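You operate a simulated robot arm through the tools that you are given. There is no shell and no other tool. Be economical: measure what you need, move in short steps, check, and stop when the job is done.

Carry out the task below with a simulated robot arm. There is one attempt and no reset: what you move stays moved.

## Task
Shut the dispenser's gate, then tip the yellow tub of pellets into it.
Fine: put the tub back and slide the lid shut. Set down upright: what you pick out.

Only the result counts: the job must be done as asked and must still hold three seconds after the hand-in. Knocking over, shifting, dropping, spilling or breaking anything else fails it. A push-on lid holds only when it is set on centred and level and pressed home; a screw cap is set on level and turned clockwise until tight.

## Robot
A 6-joint arm with a two-finger parallel gripper, fixed in place. Base frame: the origin is at the foot of the arm, x ahead of it, y to its left, z up; the work surface is at about z = 0. Units: m, degrees, N and s.
With the tool pointing down near the work surface it reaches from about 0.14 to 0.58 m from the base axis. Its first joint turns from -66.0 to 66.0 degrees. Payload 2.1 kg.
The tool frame sits at the grasp point between the pads (the TCP): z along the fingers, y along the line on which they close. The tips reach 0.03 m beyond it. Largest opening 0.094 m; finger width 0.028, thickness 0.01; the body of the gripper, 0.05 by 0.096 m, starts 0.055 m behind the TCP.
Orientation is told as [roll, pitch, yaw] about the base's x, y, z axes, in that order, counted from this pose: with the fingers straight down and closing along the base's y, the tool's x points along the base's -x, its y along +y and its z along -z.

## Interface
- The arm moves only by the tool move_arm. Its argument "rows" is a list of rows, each a list of 7 numbers: the shift along the base's x, y, z in units of 30 mm (1.0 is 30 mm), then the turn, a rotation vector about the base's x, y, z in units of 8 degrees (1.0 is 8 degrees), then the finger opening in mm, from 0 to 94. In form: [[tx, ty, tz, rx, ry, rz, hand], ...]. A call has 1 to 8 rows; each row shifts and turns the commanded pose from where the row before left it. A call with a number of a shift or a turn outside -1 to 1 is refused whole. A row lasts 0.2 s, in which the tool goes at most 0.05 m and 8.6 degrees; a call with a longer step from one row to the next is refused whole, and so is a gripper value outside its range. Where a pose cannot be reached the arm comes as near as it can. A force on the tool above 40 N (or 10 N above the force at the start of the call, whichever is more), or a blocked arm, ends the call early, and 0.2 s more pass. The fingers move at their own pace (about 0.072 m/s each) and stop on an object; they squeeze with about 22 N. The grip force told is the motor's: it shows also when the fingers shut on nothing. Time passes only in rows, and 0.2 s behind the last, so rows that do not move let the fingers close. It gives the time, the measured TCP pose, the force on the tool (base axes), the opening and the grip force at its end, in the units of the frame above (readings bear some noise), with the torque about the TCP (base axes, N m) and any sound that the robot's microphone picked up.
- Cameras (640 x 400 px; columns grow to the right, rows downward): "scene" is fixed at [0.0618, -0.3735, 0.4954]; the picture's right is [0.73, -0.68, 0.00], its down [-0.32, -0.35, -0.88] and it looks along [0.60, 0.64, -0.47] (base axes); focal length 214 px, centre (320, 200). "wrist" rides on the gripper at [0.076, 0.014, -0.103] in the tool frame; the picture's right is [-0.18, 0.98, 0.00], its down [-0.75, -0.14, -0.64] and it looks along [-0.63, -0.12, 0.77] (tool axes); focal length 243 px, centre (320, 200). There is no depth. A picture from a camera that has moved, and an enlarged one, comes with that camera's place and axes in the base frame and with its lens.
- camera(camera): a new picture of that camera. No time passes.
- close_up(camera, box): a new picture of the part [left, top, right, bottom] of that camera's present view, enlarged. No time passes.
- hand_in(): hands the job in; it is judged then, once.

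Work in short steps. Places have to be worked out from the pictures, the camera data and where the tool is seen: move nearer, look again, correct. Check each grasp and each placing, and mend what went wrong. You have 120 turns and 76 pictures in all, those below and enlarged ones among them. Open the gripper and draw the arm clear of the work before you hand the job in, unless the task says otherwise; then end with one line.

The tools are called after ">>>" as name(argument=value, ...) on one line, values as JSON. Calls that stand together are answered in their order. move_arm: Moves the arm, as the interface text tells. Its arguments: {"type":"object","properties":{"rows":{"type":"array","items":{"type":"array","items":{"type":"number"}}}},"required":["rows"]} The other tools are called the same way: camera (camera) takes a picture; close_up (camera, box) takes an enlarged picture of a part of a camera's view; hand_in () hands the job in.

At the start:

```text
time_s: 0.0
ee_pos: [0.2799, 0.022, 0.4449]
tool_rot: [0.0, -0.1, 0.1]
wrist_force: [-0.2, -0.1, -0.2]
moment: [0.02, 0.02, -0.01]
gripper_width: 0.094
grasp_force: 0.0
```

scene: 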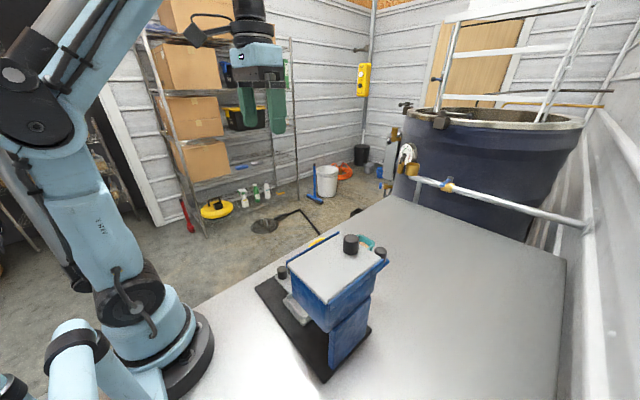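
wrist: 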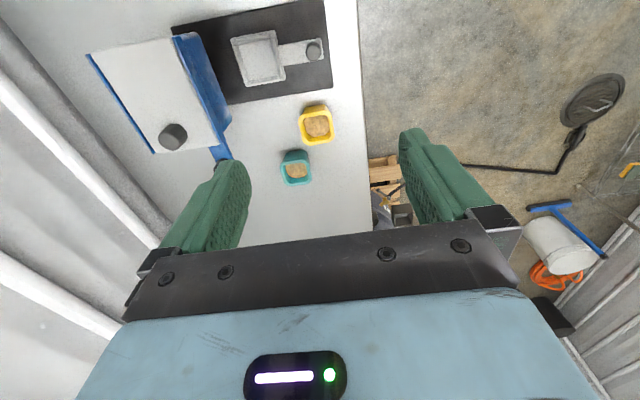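

I'll begin with enlarged views of the dispenser in both cameras, to see its gate, its lid and the tubs.

>>> close_up(camera="wrist", box=[70, 0, 390, 200])

>>> close_up(camera="scene", box=[240, 215, 432, 385])

```text
2.00 times, centred on (230, 100) of wrist
camera zoom: at [0.2028, 0.0365, 0.5476], right [0.18, 0.98, 0.0], down [0.75, -0.14, 0.64], along [0.63, -0.12, -0.77], focal length 485 px, centre (500, 400)
```

zoom: 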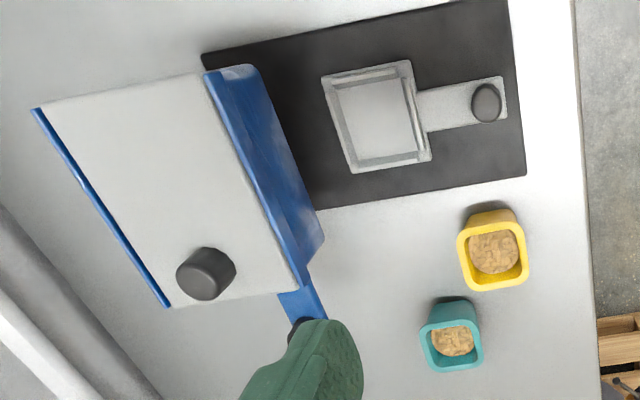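

```text
2.35 times, centred on (336, 300) of scene
camera zoom: at [0.0618, -0.3735, 0.4954], right [0.73, -0.68, 0.0], down [-0.32, -0.35, -0.88], along [0.6, 0.64, -0.47], focal length 505 px, centre (282, -35)
```

zoom: 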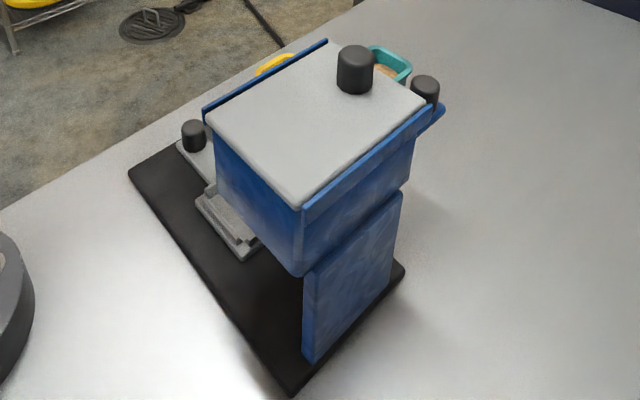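

The lid with its knob is near (0.31,-0.19,0.235). A second knob sticks out at +x near (0.41,-0.20,0.15), and a low slide on the base has a knob near (0.28,0.01,0.03). I'll turn the wrist to see the dispenser from its +y side.

>>> move_arm(rows=[[0, 0.5, 0, 0, 0, -1, 94], [0, 0.5, 0, 0, 0, -1, 94], [0, 0.5, 0, 0, 0, -1, 94], [0, 0.5, 0, 0, 0, -1, 94], [0, 0.5, -0.5, 0, 0, -1, 94], [0, 0.5, -0.5, 0, 0, -1, 94], [0, 0, -0.5, 0, 0, -1, 94], [0, 0, -0.5, 0, 0, -1, 94]])

>>> camera(camera="wrist")

```text
time_s: 1.8
ee_pos: [0.2816, 0.1122, 0.3836]
tool_rot: [0.0, -0.1, -64.2]
wrist_force: [-0.9, 0.5, 0.0]
moment: [-0.01, 0.01, -0.01]
gripper_width: 0.094
grasp_force: 0.1
```

```text
71 pictures are left
camera wrist: at [0.2598, 0.1876, 0.4871], right [0.96, 0.26, 0.0], down [0.2, -0.74, 0.64], along [0.17, -0.62, -0.77], focal length 243 px, centre (320, 200)
```

wrist: 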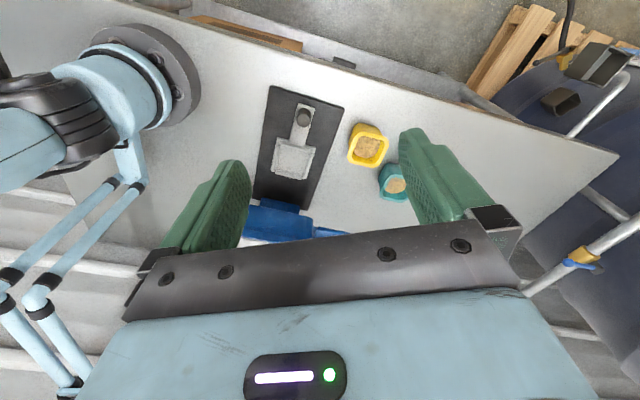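

The gripper still hides the hopper, so I'll tilt the camera up and come lower to see it from the side.

>>> move_arm(rows=[[0, 0.3, -0.4, -0.96, -0.26, 0, 94], [0, 0.3, -0.4, -0.96, -0.26, 0, 94], [0, 0.3, -0.4, -0.96, -0.26, 0, 94], [0, 0.3, -0.4, -0.96, -0.26, 0, 94], [0, 0, -0.4, -0.96, -0.26, 0, 94]])

>>> camera(camera="wrist")

```text
time_s: 3.0
ee_pos: [0.2803, 0.1475, 0.3247]
tool_rot: [-8.9, -39.1, -60.9]
wrist_force: [-0.3, 0.3, -0.3]
moment: [-0.02, 0.0, 0.0]
gripper_width: 0.0941
grasp_force: 0.1
```

```text
70 pictures are left
camera wrist: at [0.247, 0.2688, 0.3542], right [0.96, 0.26, 0.0], down [0.05, -0.17, 0.98], along [0.26, -0.95, -0.18], focal length 243 px, centre (320, 200)
```

wrist: 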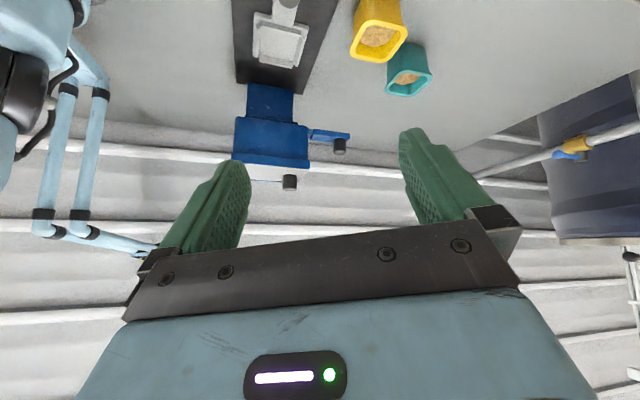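

>>> close_up(camera="wrist", box=[220, 0, 444, 200])

```text
2.00 times, centred on (332, 100) of wrist
camera zoom: at [0.247, 0.2688, 0.3542], right [0.96, 0.26, 0.0], down [0.05, -0.17, 0.98], along [0.26, -0.95, -0.18], focal length 485 px, centre (296, 400)
```

zoom: 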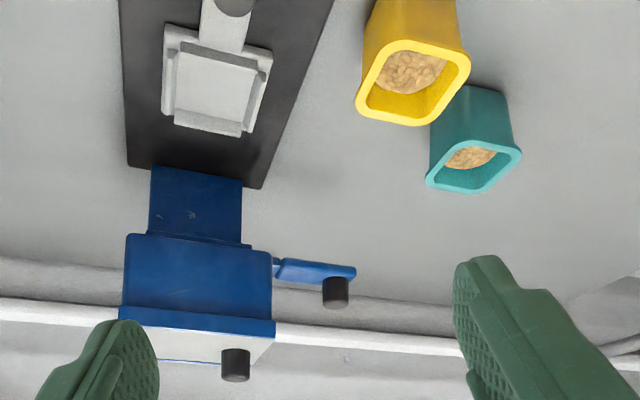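

The gate seems to be the blue strip at the hopper's bottom level, pulled out toward +x, but the slide on the base is still unclear. I'll go lower to look under the hopper.

>>> move_arm(rows=[[0, 0, -1, 0, 0, 0, 94], [0, 0, -1, 0, 0, 0, 94], [0, 0, -1, 0, 0, 0, 94], [0, 0, -1, 0, 0, 0, 94]])

>>> close_up(camera="wrist", box=[200, 0, 456, 200])

```text
time_s: 4.0
ee_pos: [0.2782, 0.1441, 0.2041]
tool_rot: [-8.9, -39.0, -60.9]
wrist_force: [-0.3, -1.1, 0.2]
moment: [0.03, 0.02, -0.01]
gripper_width: 0.0939
grasp_force: 0.0
```

```text
2.00 times, centred on (328, 100) of wrist
camera zoom: at [0.245, 0.2669, 0.2336], right [0.96, 0.26, 0.0], down [0.05, -0.17, 0.98], along [0.26, -0.95, -0.18], focal length 485 px, centre (304, 400)
```

zoom: 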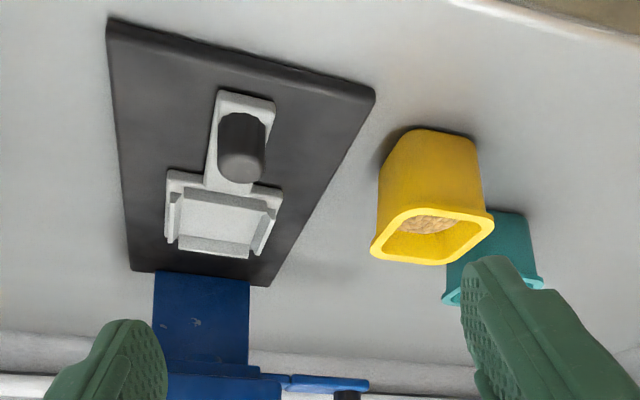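

The base part is a pull-out tray, so the gate is the blue strip with a knob at the hopper's bottom. I'll rise, untilt, and look at it from above.

>>> move_arm(rows=[[0, 0, 1, 0, 0, 0, 94], [0, 0, 1, 0.96, 0.26, 0, 94], [0, 0, 1, 0.96, 0.26, 0, 94], [0, 0, 1, 0.96, 0.26, 0, 94], [0, 0, 1, 0.96, 0.26, 0, 94], [0, 0, 1, 0.96, 0.26, 0, 94], [0.2, -1, 0, 0, 0, 1, 94], [0.2, -1, 0, 0, 0, 1, 94]])

>>> move_arm(rows=[[0.2, -1, 0, 0, 0, 1, 94], [0.2, -1, 0, 0, 0, 1, 94], [0.2, -1, 0, 0, 0, 1, 94], [0.2, -1, 0, 0, 0, 1, 94], [0.2, -1, 0, 0, 0, 1, 94], [0.2, -1, 0, 0, 0, 1, 94], [0.2, -1, 0, 0, 0, 0, 94]])

>>> camera(camera="wrist")

```text
time_s: 5.8
ee_pos: [0.2927, 0.0872, 0.385]
tool_rot: [0.0, 0.0, -48.1]
wrist_force: [-0.2, 0.0, 0.3]
moment: [0.01, 0.0, -0.01]
gripper_width: 0.0941
grasp_force: 0.0
```

```text
time_s: 7.4
ee_pos: [0.3342, -0.1249, 0.3854]
tool_rot: [0.0, -0.1, 0.0]
wrist_force: [0.4, 0.0, 0.0]
moment: [0.0, -0.02, 0.0]
gripper_width: 0.0938
grasp_force: 0.1
```

```text
67 pictures are left
camera wrist: at [0.2575, -0.1102, 0.4881], right [0.18, 0.98, 0.0], down [0.75, -0.14, 0.64], along [0.63, -0.12, -0.77], focal length 243 px, centre (320, 200)
```

wrist: 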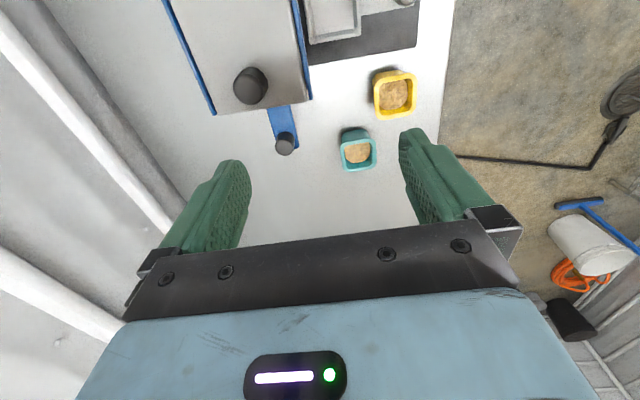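

>>> close_up(camera="wrist", box=[150, 0, 406, 160])

```text
2.50 times, centred on (278, 80) of wrist
camera zoom: at [0.2575, -0.1102, 0.4881], right [0.18, 0.98, 0.0], down [0.75, -0.14, 0.64], along [0.63, -0.12, -0.77], focal length 606 px, centre (425, 500)
```

zoom: 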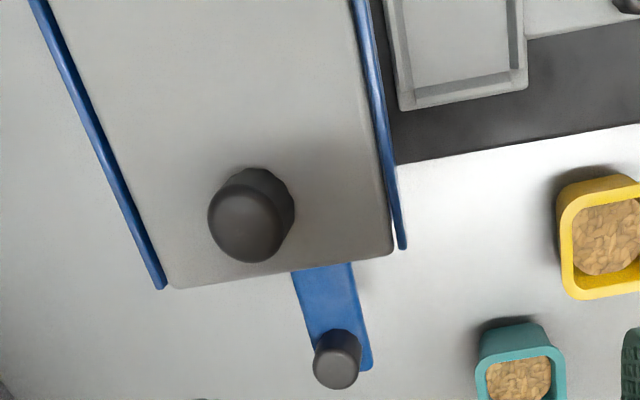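

The gate knob is near (0.41,-0.19,0.165) and the strip ends at x≈0.424. I'll close the fingers and come down beyond it at x≈0.47.

>>> move_arm(rows=[[1, -0.7, 0, 0, 0, 0, 40], [1, -0.7, 0, 0, 0, 0, 0], [1, -0.75, -0.5, 0, 0, 0, 0], [1, 0, -1, 0, 0, 0, 0], [0.7, 0, -1, 0, 0, 0, 0], [0, 0, -1, 0, 0, 0, 0], [0, 0, -1, 0, 0, 0, 0], [0, 0, -1, 0, 0, 0, 0]])

>>> move_arm(rows=[[0, 0, -0.8, 0, 0, 0, 0], [0, 0, -0.4, 0, 0, 0, 0]])

>>> camera(camera="wrist")

>>> close_up(camera="scene", box=[240, 175, 460, 325])

```text
time_s: 9.2
ee_pos: [0.4634, -0.1805, 0.2169]
tool_rot: [-0.1, -0.2, -0.1]
wrist_force: [0.2, -0.5, 0.5]
moment: [0.0, 0.02, 0.0]
gripper_width: 0.0001
grasp_force: 22.1
out of reach, approached as far as the arm can: row 3
```

```text
time_s: 9.8
ee_pos: [0.464, -0.1819, 0.1824]
tool_rot: [0.1, -0.2, 0.0]
wrist_force: [0.4, 0.0, 0.3]
moment: [0.02, -0.03, 0.03]
gripper_width: 0.0001
grasp_force: 21.7
```

```text
65 pictures are left
camera wrist: at [0.3866, -0.166, 0.2857], right [0.18, 0.98, 0.0], down [0.75, -0.14, 0.64], along [0.63, -0.12, -0.77], focal length 243 px, centre (320, 200)
```

wrist: 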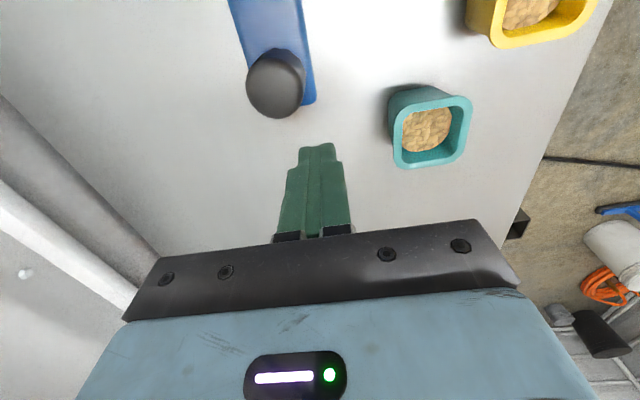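

```text
2.67 times, centred on (350, 250) of scene
camera zoom: at [0.0618, -0.3735, 0.4954], right [0.73, -0.68, 0.0], down [-0.32, -0.35, -0.88], along [0.6, 0.64, -0.47], focal length 572 px, centre (240, 67)
```

zoom: 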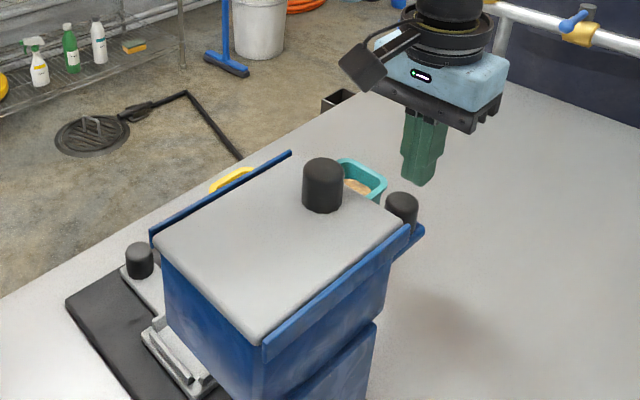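

The strip end is at about x=0.429, y≈-0.19. I'll line up with it, lower a little, and start pushing in -x in small steps while watching the force.

>>> move_arm(rows=[[0, -0.3, -0.3, 0, 0, 0, 0], [-0.4, 0, 0, 0, 0, 0, 0], [-0.3, 0, 0, 0, 0, 0, 0], [-0.2, 0, 0, 0, 0, 0, 0]])

>>> move_arm(rows=[[-0.2, 0, 0, 0, 0, 0, 0], [-0.2, 0, 0, 0, 0, 0, 0], [-0.2, 0, 0, 0, 0, 0, 0]])

```text
time_s: 10.8
ee_pos: [0.437, -0.19, 0.1744]
tool_rot: [0.0, -0.1, 0.0]
wrist_force: [1.1, 1.0, 0.9]
moment: [0.05, 0.01, 0.02]
gripper_width: 0.0
grasp_force: 22.3
```

```text
time_s: 11.6
ee_pos: [0.4178, -0.1897, 0.1752]
tool_rot: [0.0, 0.0, -0.1]
wrist_force: [0.0, 0.1, -0.3]
moment: [0.0, -0.03, 0.04]
gripper_width: 0.0002
grasp_force: 21.7
```

The force is near zero, so I'll check whether the gate is moving.

>>> camera(camera="wrist")

>>> close_up(camera="scene", box=[300, 175, 460, 285])

```text
63 pictures are left
camera wrist: at [0.3421, -0.1743, 0.2787], right [0.18, 0.98, 0.0], down [0.75, -0.14, 0.64], along [0.63, -0.12, -0.77], focal length 243 px, centre (320, 200)
```

wrist: 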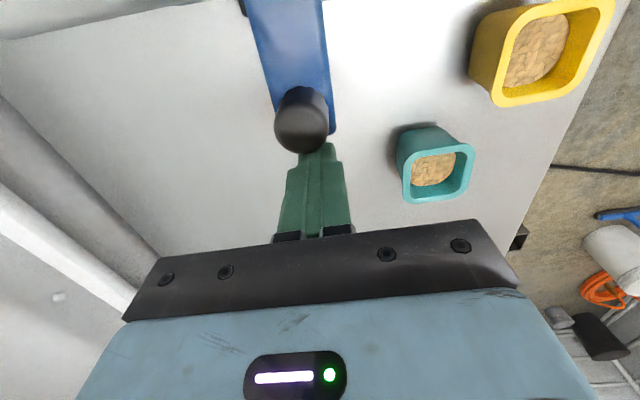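

```text
3.64 times, centred on (380, 230) of scene
camera zoom: at [0.0618, -0.3735, 0.4954], right [0.73, -0.68, 0.0], down [-0.32, -0.35, -0.88], along [0.6, 0.64, -0.47], focal length 780 px, centre (102, 91)
```

zoom: 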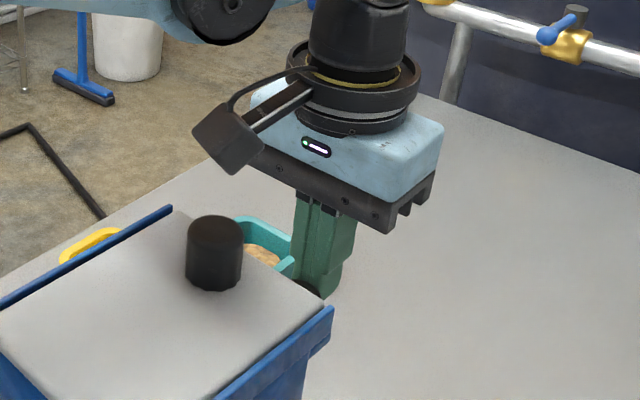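

The gate moves freely with the finger (its knob is now at x≈0.383), but the wrist camera would soon pass close over the lid knob. I'll back off, tilt the fingers forward for clearance, and then continue.

>>> move_arm(rows=[[0.7, 0, 0, 0, 0, 0, 0], [0.2, 0, 0.1, 0, 1, 0, 0], [0, 0, 0.1, 0, 1, 0, 0], [0, 0, 0, 0, 1, 0, 0]])

>>> move_arm(rows=[[-0.3, 0, -0.2, 0, 0, 0, 0], [-0.3, 0, -0.2, 0, 0, 0, 0], [-0.2, 0, 0, 0, 0, 0, 0]])

>>> camera(camera="wrist")

```text
time_s: 12.6
ee_pos: [0.4464, -0.1904, 0.1822]
tool_rot: [-0.1, 24.2, -0.1]
wrist_force: [-1.0, -0.2, 0.0]
moment: [0.02, 0.01, 0.04]
gripper_width: 0.0
grasp_force: 21.7
```

```text
time_s: 13.4
ee_pos: [0.4224, -0.1901, 0.1703]
tool_rot: [-0.1, 23.8, 0.2]
wrist_force: [19.2, 0.1, 5.6]
moment: [-0.14, -0.3, 0.02]
gripper_width: 0.0001
grasp_force: 22.1
```

```text
61 pictures are left
camera wrist: at [0.3938, -0.1744, 0.2945], right [0.17, 0.98, -0.07], down [0.95, -0.14, 0.28], along [0.27, -0.12, -0.96], focal length 243 px, centre (320, 200)
```

wrist: 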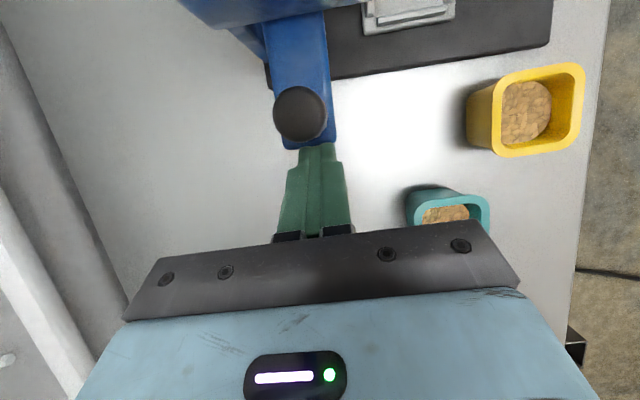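

The force is now 19 N along x while the knob hasn't moved, which suggests an end stop. One small further push will tell.

>>> move_arm(rows=[[-0.1, 0, 0, 0, 0, 0, 0]])

>>> close_up(camera="wrist", box=[220, 0, 380, 160])

```text
time_s: 13.8
ee_pos: [0.4173, -0.1899, 0.1702]
tool_rot: [-0.2, 23.9, 0.0]
wrist_force: [17.8, -0.2, 5.2]
moment: [-0.08, -0.31, 0.07]
gripper_width: 0.0
grasp_force: 21.6
```

```text
2.50 times, centred on (300, 80) of wrist
camera zoom: at [0.3899, -0.1748, 0.2948], right [0.17, 0.98, -0.08], down [0.95, -0.14, 0.28], along [0.27, -0.12, -0.96], focal length 606 px, centre (370, 500)
```

zoom: 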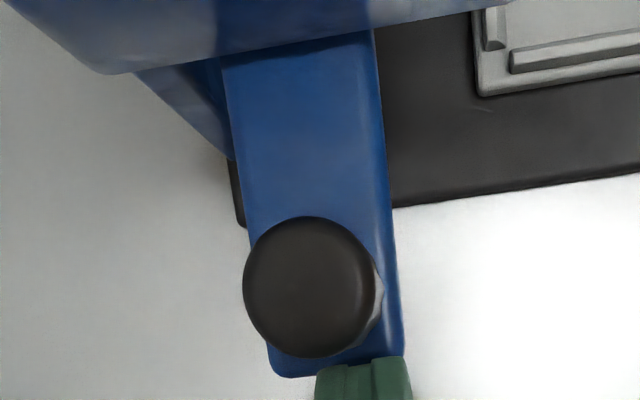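

It moved 5 mm under a steady 18 N. I'll check in the fixed camera that the dispenser itself didn't shift.

>>> close_up(camera="scene", box=[240, 215, 432, 385])

```text
2.35 times, centred on (336, 300) of scene
camera zoom: at [0.0618, -0.3735, 0.4954], right [0.73, -0.68, 0.0], down [-0.32, -0.35, -0.88], along [0.6, 0.64, -0.47], focal length 505 px, centre (282, -35)
```

zoom: 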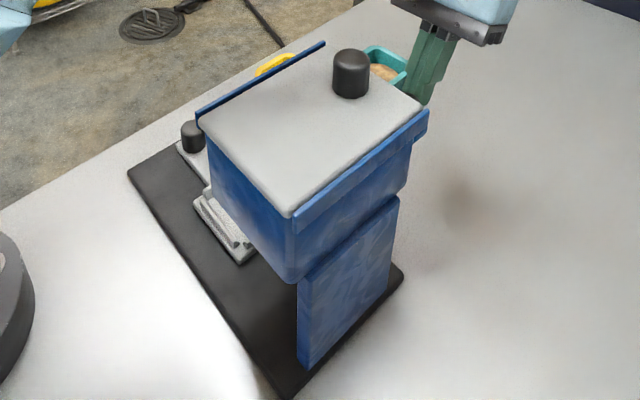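

The hopper has moved about 10 mm under the push while its base hardly did, so it's leaning or being shoved. I'll back off at once and see whether it springs back.

>>> move_arm(rows=[[0.2, 0, 0, 0, 0, 0, 0], [0.5, 0, 0, 0, 0, 0, 0], [0.5, 0, 0, 0, 0, 0, 0]])

>>> close_up(camera="scene", box=[240, 215, 432, 385])

```text
time_s: 14.6
ee_pos: [0.4537, -0.1889, 0.169]
tool_rot: [0.0, 24.0, -0.1]
wrist_force: [-0.9, 0.2, 0.2]
moment: [-0.02, -0.01, 0.01]
gripper_width: 0.0001
grasp_force: 22.1
```

```text
2.35 times, centred on (336, 300) of scene
camera zoom: at [0.0618, -0.3735, 0.4954], right [0.73, -0.68, 0.0], down [-0.32, -0.35, -0.88], along [0.6, 0.64, -0.47], focal length 505 px, centre (282, -35)
```

zoom: 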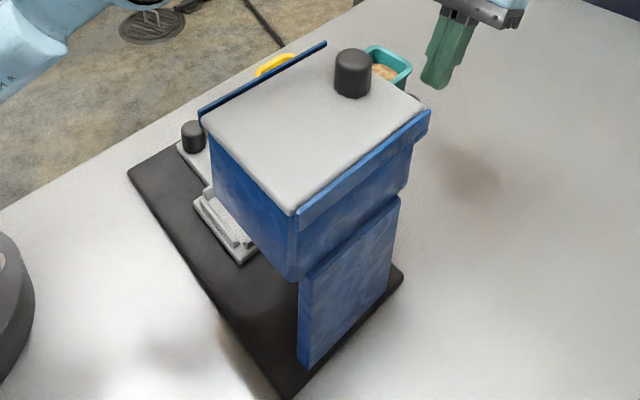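

It mostly recovered, with only a few millimetres left over, so the gate is home at its end stop. Next is the lid: I'll rise, untilt, and look at its knob from above.

>>> move_arm(rows=[[0, 0, 1, 0, 0, 0, 40], [0, 0, 1, 0, -1, 0, 80], [-0.5, 0, 1, 0, -1, 0, 80], [-0.5, 0, 1, 0, -1, 0, 80], [-0.8, 0, 1, 0, 0, 0, 80], [-0.8, 0, 0.5, 0, 0, 0, 80]])

>>> camera(camera="wrist")

```text
time_s: 16.0
ee_pos: [0.3756, -0.1895, 0.3323]
tool_rot: [0.1, -0.1, -0.1]
wrist_force: [-0.4, 0.5, 0.5]
moment: [-0.01, -0.02, -0.03]
gripper_width: 0.0801
grasp_force: 0.1
```

```text
57 pictures are left
camera wrist: at [0.299, -0.174, 0.4341], right [0.18, 0.98, 0.0], down [0.75, -0.14, 0.64], along [0.63, -0.12, -0.77], focal length 243 px, centre (320, 200)
```

wrist: 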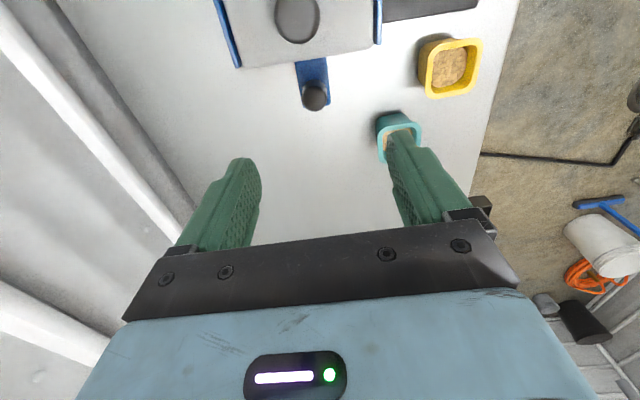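

The lid knob is at about (0.306,-0.189), topping near z=0.258, and the dispenser sits within a few mm of where it was. I'll come down over the knob with a 50 mm opening.

>>> move_arm(rows=[[-0.8, 0, 0, 0, 0, 0, 50], [-0.8, 0, 0, 0, 0, 0, 50], [-0.7, 0, 0, 0, 0, 0, 50], [0, 0, -0.7, 0, 0, 0, 50], [0, 0, -0.7, 0, 0, 0, 50], [0, 0, -0.5, 0, 0, 0, 50]])

>>> camera(camera="wrist")

>>> close_up(camera="scene", box=[240, 175, 460, 325])

```text
time_s: 17.4
ee_pos: [0.3073, -0.19, 0.2779]
tool_rot: [0.0, 0.0, 0.0]
wrist_force: [-1.1, -0.7, 0.4]
moment: [-0.01, 0.02, 0.05]
gripper_width: 0.0501
grasp_force: 0.2
```

```text
56 pictures are left
camera wrist: at [0.2304, -0.174, 0.3802], right [0.18, 0.98, 0.0], down [0.75, -0.14, 0.64], along [0.63, -0.12, -0.77], focal length 243 px, centre (320, 200)
```

wrist: 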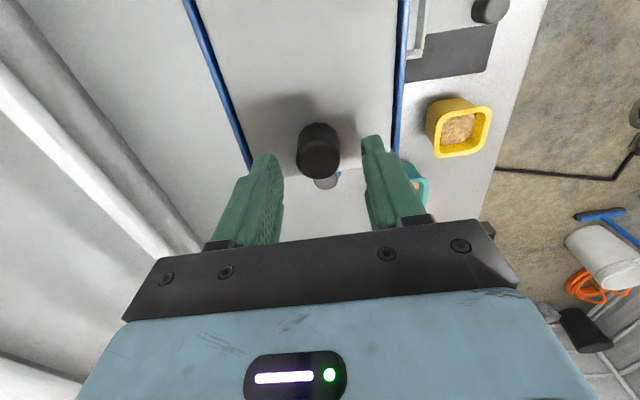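

```text
2.67 times, centred on (350, 250) of scene
camera zoom: at [0.0618, -0.3735, 0.4954], right [0.73, -0.68, 0.0], down [-0.32, -0.35, -0.88], along [0.6, 0.64, -0.47], focal length 572 px, centre (240, 67)
```

zoom: 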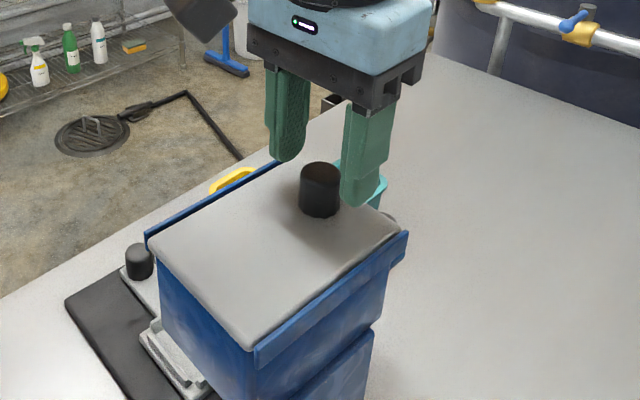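

The knob sits slightly to the -x side of the finger centre. I'll shift 6 mm, lower 14 mm, and close on it.

>>> move_arm(rows=[[-0.2, 0.05, -0.25, 0, 0, 0, 50], [0, 0, -0.2, 0, 0, 0, 50], [0, 0, 0, 0, 0, 0, 0], [0, 0, 0, 0, 0, 0, 0], [0, 0, 0, 0, 0, 0, 0]])

```text
time_s: 18.6
ee_pos: [0.3014, -0.1891, 0.2635]
tool_rot: [-0.1, -0.1, -0.2]
wrist_force: [0.2, -15.5, 0.2]
moment: [-0.33, -0.25, -0.08]
gripper_width: 0.0273
grasp_force: 21.9
```

The knob is gripped (27 mm wide), but there is a side load of -15 N in y. I'll ease the tool toward -y a little to relieve it.

>>> move_arm(rows=[[0, -0.1, 0, 0, 0, 0, 0], [0, 0, 0, 0, 0, 0, 0]])

```text
time_s: 19.2
ee_pos: [0.3, -0.1898, 0.264]
tool_rot: [0.2, -0.1, 0.1]
wrist_force: [1.4, 8.4, 0.0]
moment: [0.39, 0.01, -0.1]
gripper_width: 0.027
grasp_force: 21.8
```

The load is now small. I'll correct 1 mm back and pull +x gently, watching the force.

>>> move_arm(rows=[[0.15, 0.03, 0, 0, 0, 0, 0], [0.15, 0, 0, 0, 0, 0, 0]])

>>> close_up(camera="scene", box=[240, 215, 432, 385])

```text
time_s: 19.8
ee_pos: [0.3105, -0.1902, 0.2637]
tool_rot: [0.0, 0.1, 0.0]
wrist_force: [-6.1, 8.0, 0.9]
moment: [0.36, 0.73, -0.07]
gripper_width: 0.0276
grasp_force: 22.1
```

```text
2.35 times, centred on (336, 300) of scene
camera zoom: at [0.0618, -0.3735, 0.4954], right [0.73, -0.68, 0.0], down [-0.32, -0.35, -0.88], along [0.6, 0.64, -0.47], focal length 505 px, centre (282, -35)
```

zoom: 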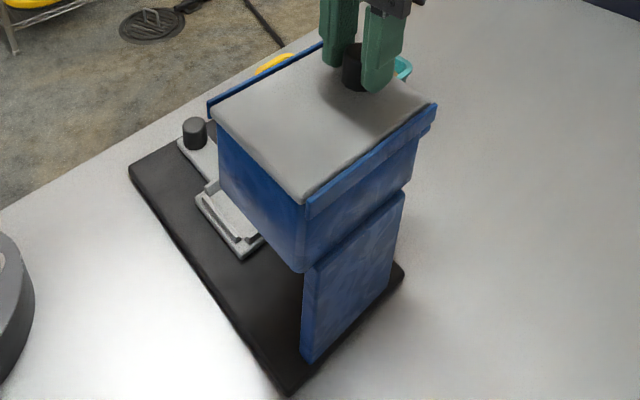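

The whole hopper moved with the tool and the lid didn't slide, so +x is probably its stop. I'll try pushing toward -x instead and compare.

>>> move_arm(rows=[[-0.15, 0.05, 0, 0, 0, 0, 0], [-0.2, 0, 0, 0, 0, 0, 0], [-0.2, 0, 0, 0, 0, 0, 0], [-0.2, 0, 0, 0, 0, 0, 0]])

>>> close_up(camera="scene", box=[240, 215, 432, 385])

```text
time_s: 20.8
ee_pos: [0.2885, -0.1885, 0.2645]
tool_rot: [-0.1, 0.0, -0.1]
wrist_force: [1.6, 0.3, -15.8]
moment: [-0.01, -0.28, -0.15]
gripper_width: 0.0272
grasp_force: 22.1
```

```text
2.35 times, centred on (336, 300) of scene
camera zoom: at [0.0619, -0.3736, 0.4953], right [0.73, -0.68, 0.0], down [-0.32, -0.35, -0.88], along [0.6, 0.64, -0.47], focal length 505 px, centre (282, -35)
```

zoom: 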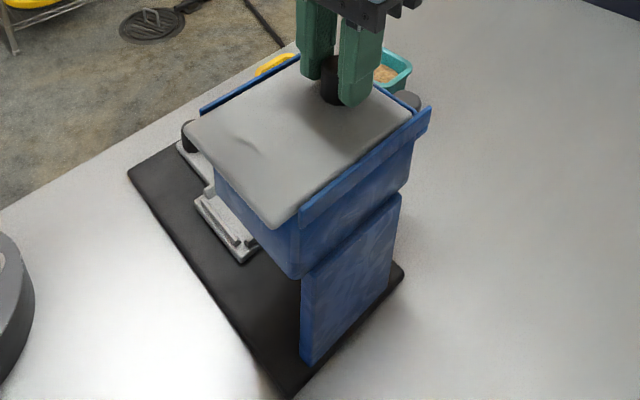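

The lid slides toward -x. I'll lower about 1 mm to relieve the upward pull and keep sliding.

>>> move_arm(rows=[[-0.1, 0, -0.05, 0, 0, 0, 0], [-0.25, 0, 0, 0, 0, 0, 0], [-0.25, 0, 0, 0, 0, 0, 0]])

>>> move_arm(rows=[[-0.25, 0, 0, 0, 0, 0, 0], [-0.25, 0, 0, 0, 0, 0, 0], [-0.25, 0, 0, 0, 0, 0, 0]])

>>> close_up(camera="scene", box=[240, 215, 432, 385])

```text
time_s: 21.6
ee_pos: [0.2699, -0.1882, 0.2631]
tool_rot: [0.1, -0.2, 0.0]
wrist_force: [1.1, 11.4, 17.4]
moment: [0.24, -0.11, -0.1]
gripper_width: 0.0276
grasp_force: 22.3
```

```text
time_s: 22.4
ee_pos: [0.2477, -0.1886, 0.2619]
tool_rot: [0.1, 0.0, 0.1]
wrist_force: [1.0, 12.7, 18.4]
moment: [0.54, -0.15, -0.03]
gripper_width: 0.0274
grasp_force: 22.0
```

```text
2.35 times, centred on (336, 300) of scene
camera zoom: at [0.0618, -0.3735, 0.4954], right [0.73, -0.68, 0.0], down [-0.32, -0.35, -0.88], along [0.6, 0.64, -0.47], focal length 505 px, centre (282, -35)
```

zoom: 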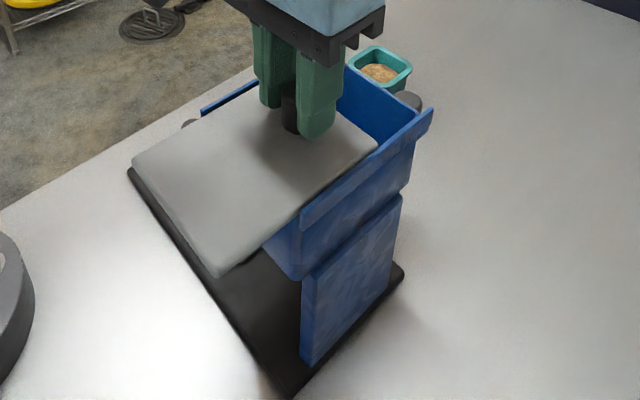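

The hopper is opening. I'll relieve the loads slightly and slide the lid further, to x≈0.215.

>>> move_arm(rows=[[-0.25, 0.03, 0.03, 0, 0, 0, 0], [-0.25, 0, 0, 0, 0, 0, 0], [-0.25, 0, 0, 0, 0, 0, 0], [-0.25, 0, 0, 0, 0, 0, 0]])

>>> camera(camera="scene")

>>> camera(camera="wrist")

```text
time_s: 23.4
ee_pos: [0.2184, -0.1875, 0.2624]
tool_rot: [0.0, 0.0, -0.1]
wrist_force: [0.9, -0.1, -15.9]
moment: [-0.03, 0.35, -0.14]
gripper_width: 0.0273
grasp_force: 22.1
```

```text
51 pictures are left
```

scene: 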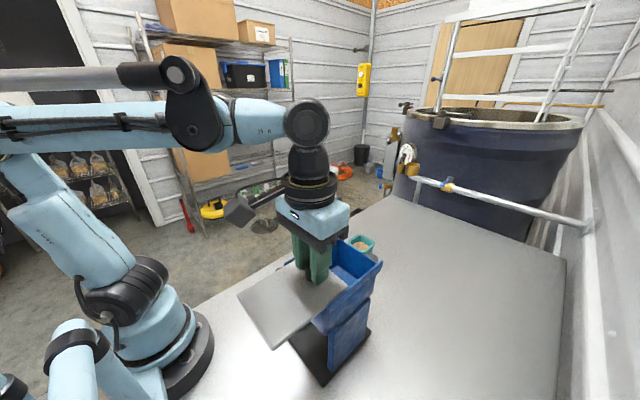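

```text
50 pictures are left
camera wrist: at [0.1404, -0.1731, 0.366], right [0.19, 0.98, 0.0], down [0.75, -0.14, 0.64], along [0.63, -0.12, -0.77], focal length 243 px, centre (320, 200)
```

wrist: 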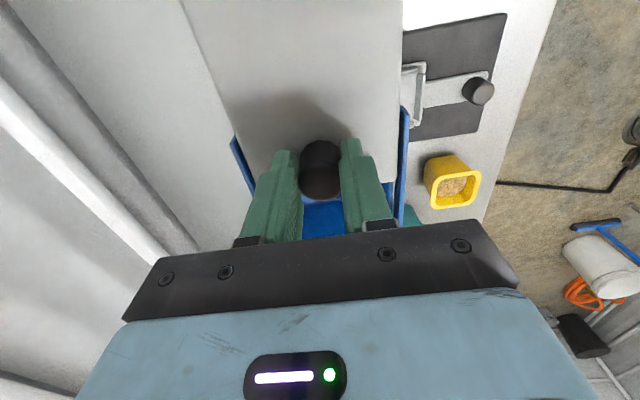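

The lid has slid 83 mm and may overhang past its balance point. I'll bring it back about 14 mm, then loosen the fingers slightly to see whether it stays level.

>>> move_arm(rows=[[0.25, 0, -0.03, 0, 0, 0, 0], [0.22, 0, 0, 0, 0, 0, 0], [0, 0, 0, 0, 0, 0, 30], [0, 0, 0, 0, 0, 0, 32]])

>>> close_up(camera="scene", box=[220, 215, 412, 385])

```text
time_s: 24.4
ee_pos: [0.2324, -0.1871, 0.2617]
tool_rot: [0.0, -0.1, 0.0]
wrist_force: [0.4, 0.1, 0.2]
moment: [0.0, -0.01, -0.01]
gripper_width: 0.0318
grasp_force: 0.1
```

```text
2.35 times, centred on (316, 300) of scene
camera zoom: at [0.0618, -0.3735, 0.4954], right [0.73, -0.68, 0.0], down [-0.32, -0.35, -0.88], along [0.6, 0.64, -0.47], focal length 505 px, centre (329, -35)
```

zoom: 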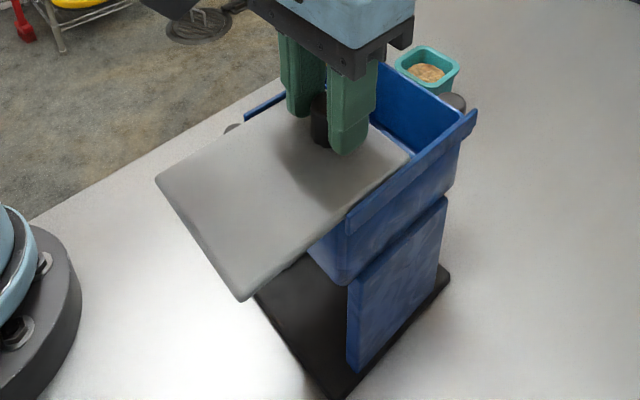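

The lid stays level after release. I'll rise straight up and look into the hopper.

>>> move_arm(rows=[[0, 0, 0, 0, 0, 0, 50], [0, 0, 0.8, 0, 0, 0, 60], [0, 0, 1, 0, 0, 0, 94], [0, 0, 1, 0, 0, 0, 94], [0, 0.5, 1, 0, 0, 0, 94], [0.5, 0.5, 0.5, 0, 0, 0, 94]])

>>> camera(camera="wrist")

>>> close_up(camera="scene", box=[220, 215, 412, 385])

```text
time_s: 25.8
ee_pos: [0.2476, -0.1576, 0.3899]
tool_rot: [0.0, -0.1, -0.1]
wrist_force: [0.4, -0.3, -0.2]
moment: [-0.02, -0.01, -0.02]
gripper_width: 0.094
grasp_force: 0.1
```

```text
48 pictures are left
camera wrist: at [0.1706, -0.1421, 0.4931], right [0.19, 0.98, 0.0], down [0.75, -0.14, 0.64], along [0.63, -0.12, -0.77], focal length 243 px, centre (320, 200)
```

wrist: 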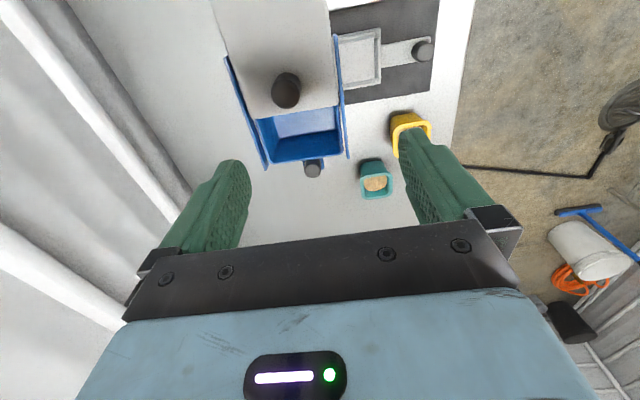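

```text
2.35 times, centred on (316, 300) of scene
camera zoom: at [0.0618, -0.3736, 0.4954], right [0.73, -0.68, 0.0], down [-0.32, -0.35, -0.88], along [0.6, 0.64, -0.47], focal length 505 px, centre (329, -35)
```

zoom: 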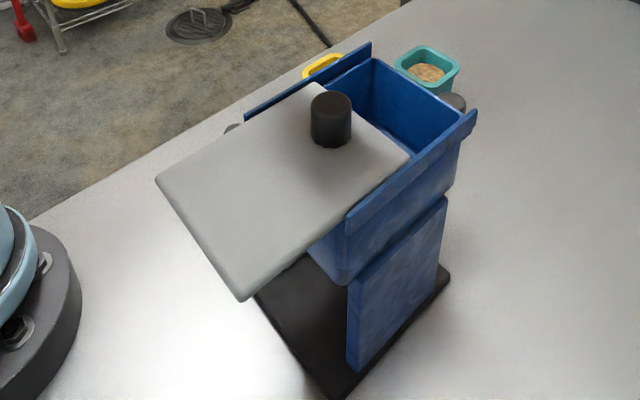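

The lid holds. I'll look closely at the hopper's floor, to see whether the gate fully covers the outlet.

>>> close_up(camera="wrist", box=[224, 80, 352, 180])

```text
4.00 times, centred on (288, 130) of wrist
camera zoom: at [0.1706, -0.1421, 0.4931], right [0.19, 0.98, 0.0], down [0.75, -0.14, 0.64], along [0.63, -0.12, -0.77], focal length 970 px, centre (448, 480)
```

zoom: 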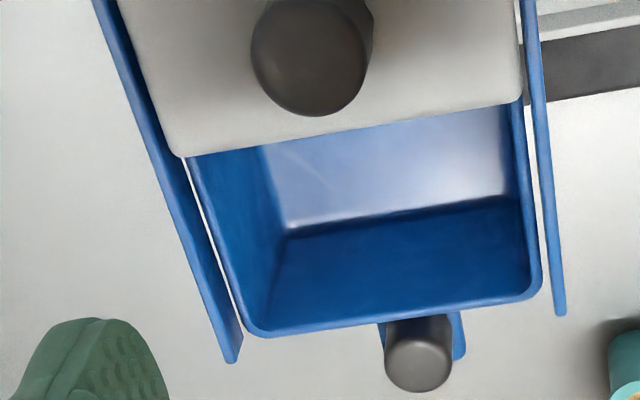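

The pale floor might be the closed gate or just the table seen through the outlet. I'll look straight down to tell which.

>>> move_arm(rows=[[1, -0.3, 0, 0, 0, 0, 94], [1, -0.3, 0, 0, 0, 0, 94], [1, -0.3, 0, 0, 0, 0, 94], [0.5, 0, 0, 0, 0, 0, 94]])

>>> close_up(camera="wrist", box=[200, 0, 400, 125])

```text
time_s: 26.8
ee_pos: [0.353, -0.184, 0.3919]
tool_rot: [0.0, 0.0, 0.0]
wrist_force: [0.1, -0.8, 0.4]
moment: [-0.01, -0.01, 0.01]
gripper_width: 0.0941
grasp_force: 0.0
```

```text
3.20 times, centred on (300, 62) of wrist
camera zoom: at [0.2764, -0.1701, 0.4948], right [0.18, 0.98, 0.0], down [0.75, -0.14, 0.64], along [0.63, -0.12, -0.77], focal length 776 px, centre (384, 640)
```

zoom: 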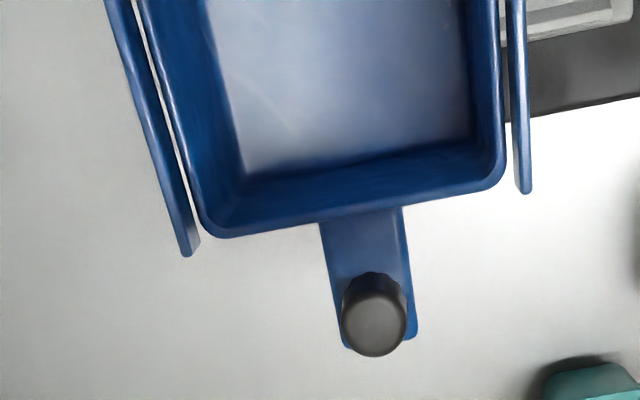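

The floor is solid where I can see it. I'll tilt the camera back toward -x to see the part of the floor under the lid.

>>> move_arm(rows=[[0.4, 0, 0, 0, 1, 0, 94], [0.4, 0, 0, 0, 1, 0, 94], [0.4, 0, 0, 0, 1, 0, 94], [0, 0, 0, 0, 1, 0, 94], [0, 0, -0.5, 0, 1, 0, 94]])

>>> camera(camera="wrist")

```text
time_s: 27.6
ee_pos: [0.3665, -0.178, 0.3649]
tool_rot: [-0.4, 19.4, 0.4]
wrist_force: [2.7, -5.9, -7.2]
moment: [0.56, -0.12, 0.25]
gripper_width: 0.0939
grasp_force: 0.1
out of reach, approached as far as the arm can: row 1, 2, 3
stopped in row 3: the force on the tool passed its limit at 87 N (the readings are from after the stop); the commanded pose is now the measured one
```

```text
44 pictures are left
camera wrist: at [0.3281, -0.1618, 0.4879], right [0.16, 0.98, -0.07], down [0.93, -0.13, 0.36], along [0.34, -0.12, -0.93], focal length 243 px, centre (320, 200)
```

wrist: 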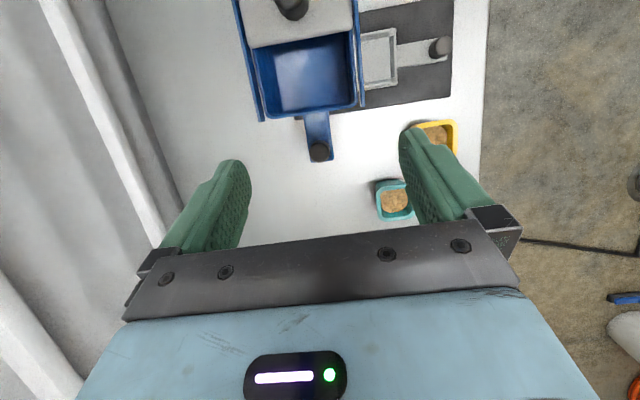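

The arm hit a reach limit there, and nothing in view looks disturbed. The hopper floor now reads as solid blue, so I'll take a close look at it and at the overall scene.

>>> close_up(camera="wrist", box=[220, 0, 380, 170])

>>> camera(camera="scene")

```text
2.35 times, centred on (300, 85) of wrist
camera zoom: at [0.3281, -0.1618, 0.4879], right [0.16, 0.98, -0.07], down [0.93, -0.13, 0.36], along [0.34, -0.12, -0.93], focal length 571 px, centre (367, 471)
```

zoom: 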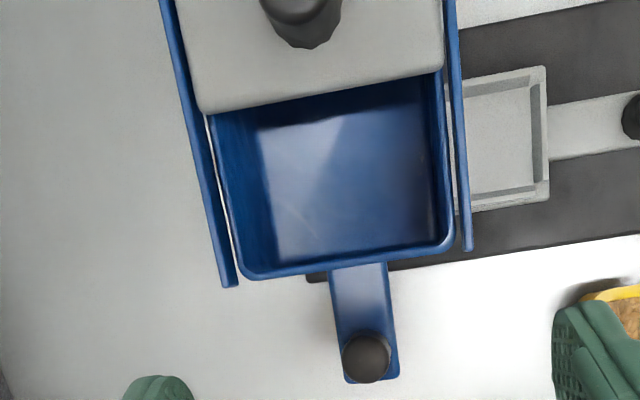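

```text
42 pictures are left
```

scene: 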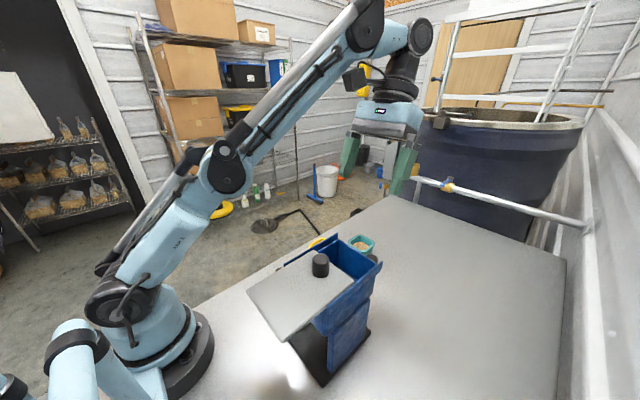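

The hopper floor is solid, so the gate is shut. The yellow tub is square with the axes at about (0.41,-0.013), with a ~0.066 m rim and ~0.06 m height. I'll grip it with a 45° inclined tool pointing -y so I can pour by rolling; first I undo the tilt and move away.

>>> move_arm(rows=[[0, 0.3, 0, 0, -0.8, 0, 94], [0, 0.6, 0, 0, -0.8, 0, 94], [0, 0.8, 0, 0, -0.8, 0, 94], [0, 1, 0, 0, 0, -1, 94], [0, 1, 0, 0, 0, -1, 94], [0, 1, 0, 0, 0, -1, 94], [0, 1, 0, 0, 0, -1, 94]])

>>> move_arm(rows=[[0, 1, 0, 0, 0, -1, 94], [0, 1, 0, 0, 0, -1, 94], [0, 1, 0, 0, 0, -1, 94], [0, 0.8, -0.3, 0, 0, -1, 94], [0, 0, -0.5, 0, 0, -1, 94], [0, 0, -0.5, 0, 0, -1, 94], [0, 0, -0.5, 0, 0, -1, 94]])

```text
time_s: 29.2
ee_pos: [0.3658, -0.0057, 0.3648]
tool_rot: [-0.6, 0.3, -31.8]
wrist_force: [-0.9, -0.5, 0.0]
moment: [0.04, 0.02, -0.01]
gripper_width: 0.0941
grasp_force: 0.0
```

```text
time_s: 30.8
ee_pos: [0.366, 0.1092, 0.313]
tool_rot: [-0.5, 0.4, -87.9]
wrist_force: [0.5, -0.6, -0.7]
moment: [-0.02, 0.0, 0.0]
gripper_width: 0.0944
grasp_force: 0.1
```

The yaw is nearly -90°. Now I'll tilt 45° and move to a pre-grasp point back along the approach line.

>>> move_arm(rows=[[0.2, 0, -0.8, -1, 0, -0.2, 94], [0.3, 0, -0.8, -1, 0, 0, 94], [0.3, -0.2, -0.8, -1, 0, 0, 94], [0.3, -0.3, -0.9, -1, 0, 0, 94], [0.3, -0.4, -0.9, -1, 0, 0, 94], [0.07, -0.4, -0.9, -0.62, 0, 0, 94]])

>>> camera(camera="wrist")

>>> camera(camera="scene")

```text
time_s: 32.2
ee_pos: [0.4104, 0.0701, 0.1586]
tool_rot: [-1.4, -44.8, -89.0]
wrist_force: [-0.2, -0.1, 0.0]
moment: [-0.03, 0.02, 0.0]
gripper_width: 0.0938
grasp_force: 0.1
```

```text
41 pictures are left
camera wrist: at [0.4239, 0.1971, 0.1782], right [0.98, -0.13, 0.11], down [-0.12, -0.08, 0.99], along [-0.12, -0.99, -0.1], focal length 243 px, centre (320, 200)
```

wrist: 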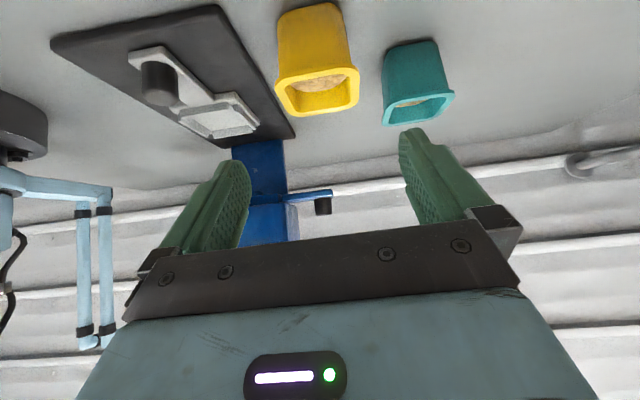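

```text
40 pictures are left
```

scene: 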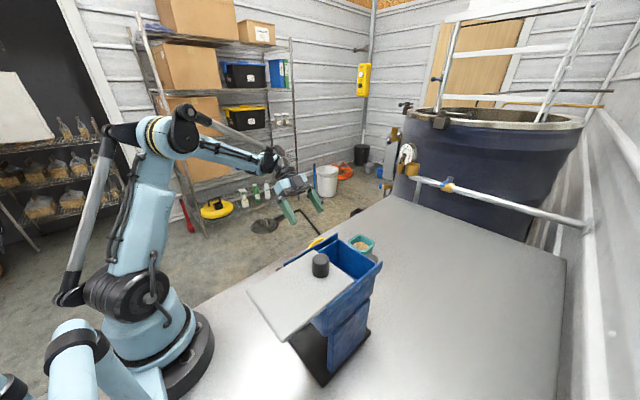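

The tub is centred at about (0.41,-0.012), in line with the tool. I'll advance along the approach line in two steps.

>>> move_arm(rows=[[0, -0.3, -0.6, 0, 0, 0, 94], [0, -0.5, -0.8, 0, 0, 0, 94], [0, -0.5, -0.6, 0, 0, 0, 94], [0, -0.5, -0.6, 0, 0, 0, 94], [0, -0.5, -0.6, 0, 0, 0, 94]])

>>> camera(camera="wrist")

```text
time_s: 33.4
ee_pos: [0.4118, 0.0013, 0.0636]
tool_rot: [-1.3, -44.7, -89.0]
wrist_force: [-0.4, 0.4, 0.6]
moment: [0.02, 0.03, 0.0]
gripper_width: 0.0941
grasp_force: 0.0
```

```text
39 pictures are left
camera wrist: at [0.4254, 0.127, 0.0824], right [0.98, -0.13, 0.11], down [-0.12, -0.08, 0.99], along [-0.12, -0.99, -0.1], focal length 243 px, centre (320, 200)
```

wrist: 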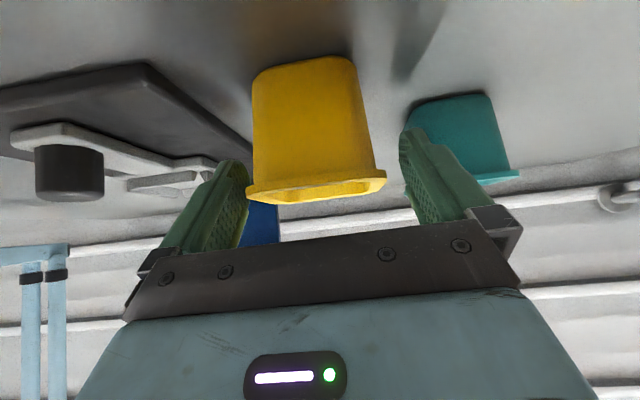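

Aligned. I'll advance the last 20 mm and close.

>>> move_arm(rows=[[0, -0.3, -0.35, 0, 0, 0, 94], [0, -0.35, -0.33, 0, 0, 0, 94], [0, 0, 0, 0, 0, 0, 60], [0, 0, 0, 0, 0, 0, 30], [0, 0, 0, 0, 0, 0, 30], [0, 0, 0, 0, 0, 0, 30]])

>>> camera(camera="wrist")

```text
time_s: 34.8
ee_pos: [0.4108, -0.0195, 0.0425]
tool_rot: [-1.3, -44.6, -89.1]
wrist_force: [0.3, 0.4, -0.1]
moment: [-0.03, -0.02, 0.0]
gripper_width: 0.066
grasp_force: 21.8
```

```text
38 pictures are left
camera wrist: at [0.4248, 0.108, 0.0619], right [0.98, -0.13, 0.11], down [-0.12, -0.09, 0.99], along [-0.12, -0.99, -0.1], focal length 243 px, centre (320, 200)
```

wrist: 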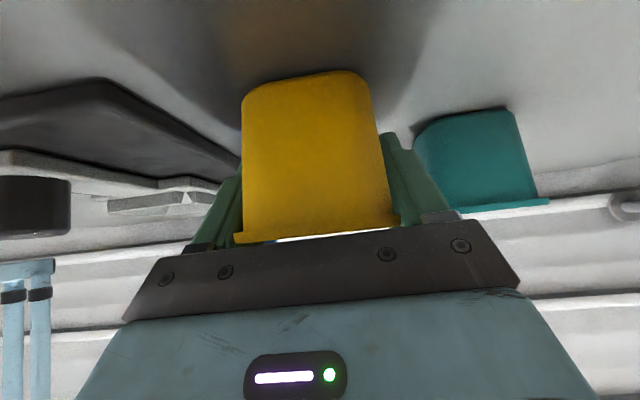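

The grip holds at 66 mm. I'll lift gently and check.

>>> move_arm(rows=[[0, 0, 0.3, 0, 0, 0, 20], [0, 0, 0.5, 0, 0, 0, 20], [0, 0, 0.7, 0, 0, 0, 20], [0, 0, 0.7, 0, 0, 0, 20]])

>>> camera(camera="wrist")

```text
time_s: 35.8
ee_pos: [0.411, -0.0195, 0.1096]
tool_rot: [-1.2, -44.6, -89.0]
wrist_force: [0.1, -0.1, -0.9]
moment: [-0.01, -0.02, -0.03]
gripper_width: 0.0659
grasp_force: 21.6
```

```text
37 pictures are left
camera wrist: at [0.4246, 0.1069, 0.1289], right [0.98, -0.13, 0.11], down [-0.12, -0.09, 0.99], along [-0.12, -0.99, -0.1], focal length 243 px, centre (320, 200)
```

wrist: 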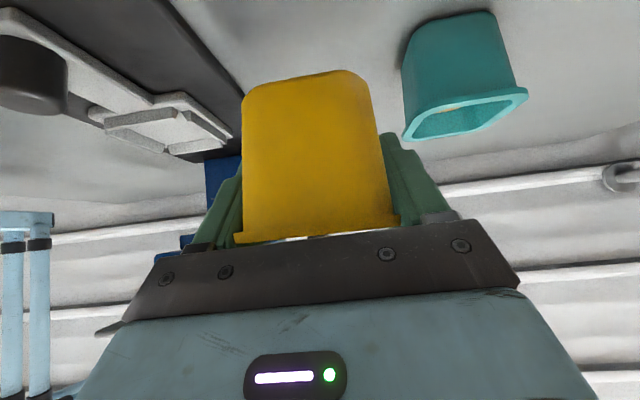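

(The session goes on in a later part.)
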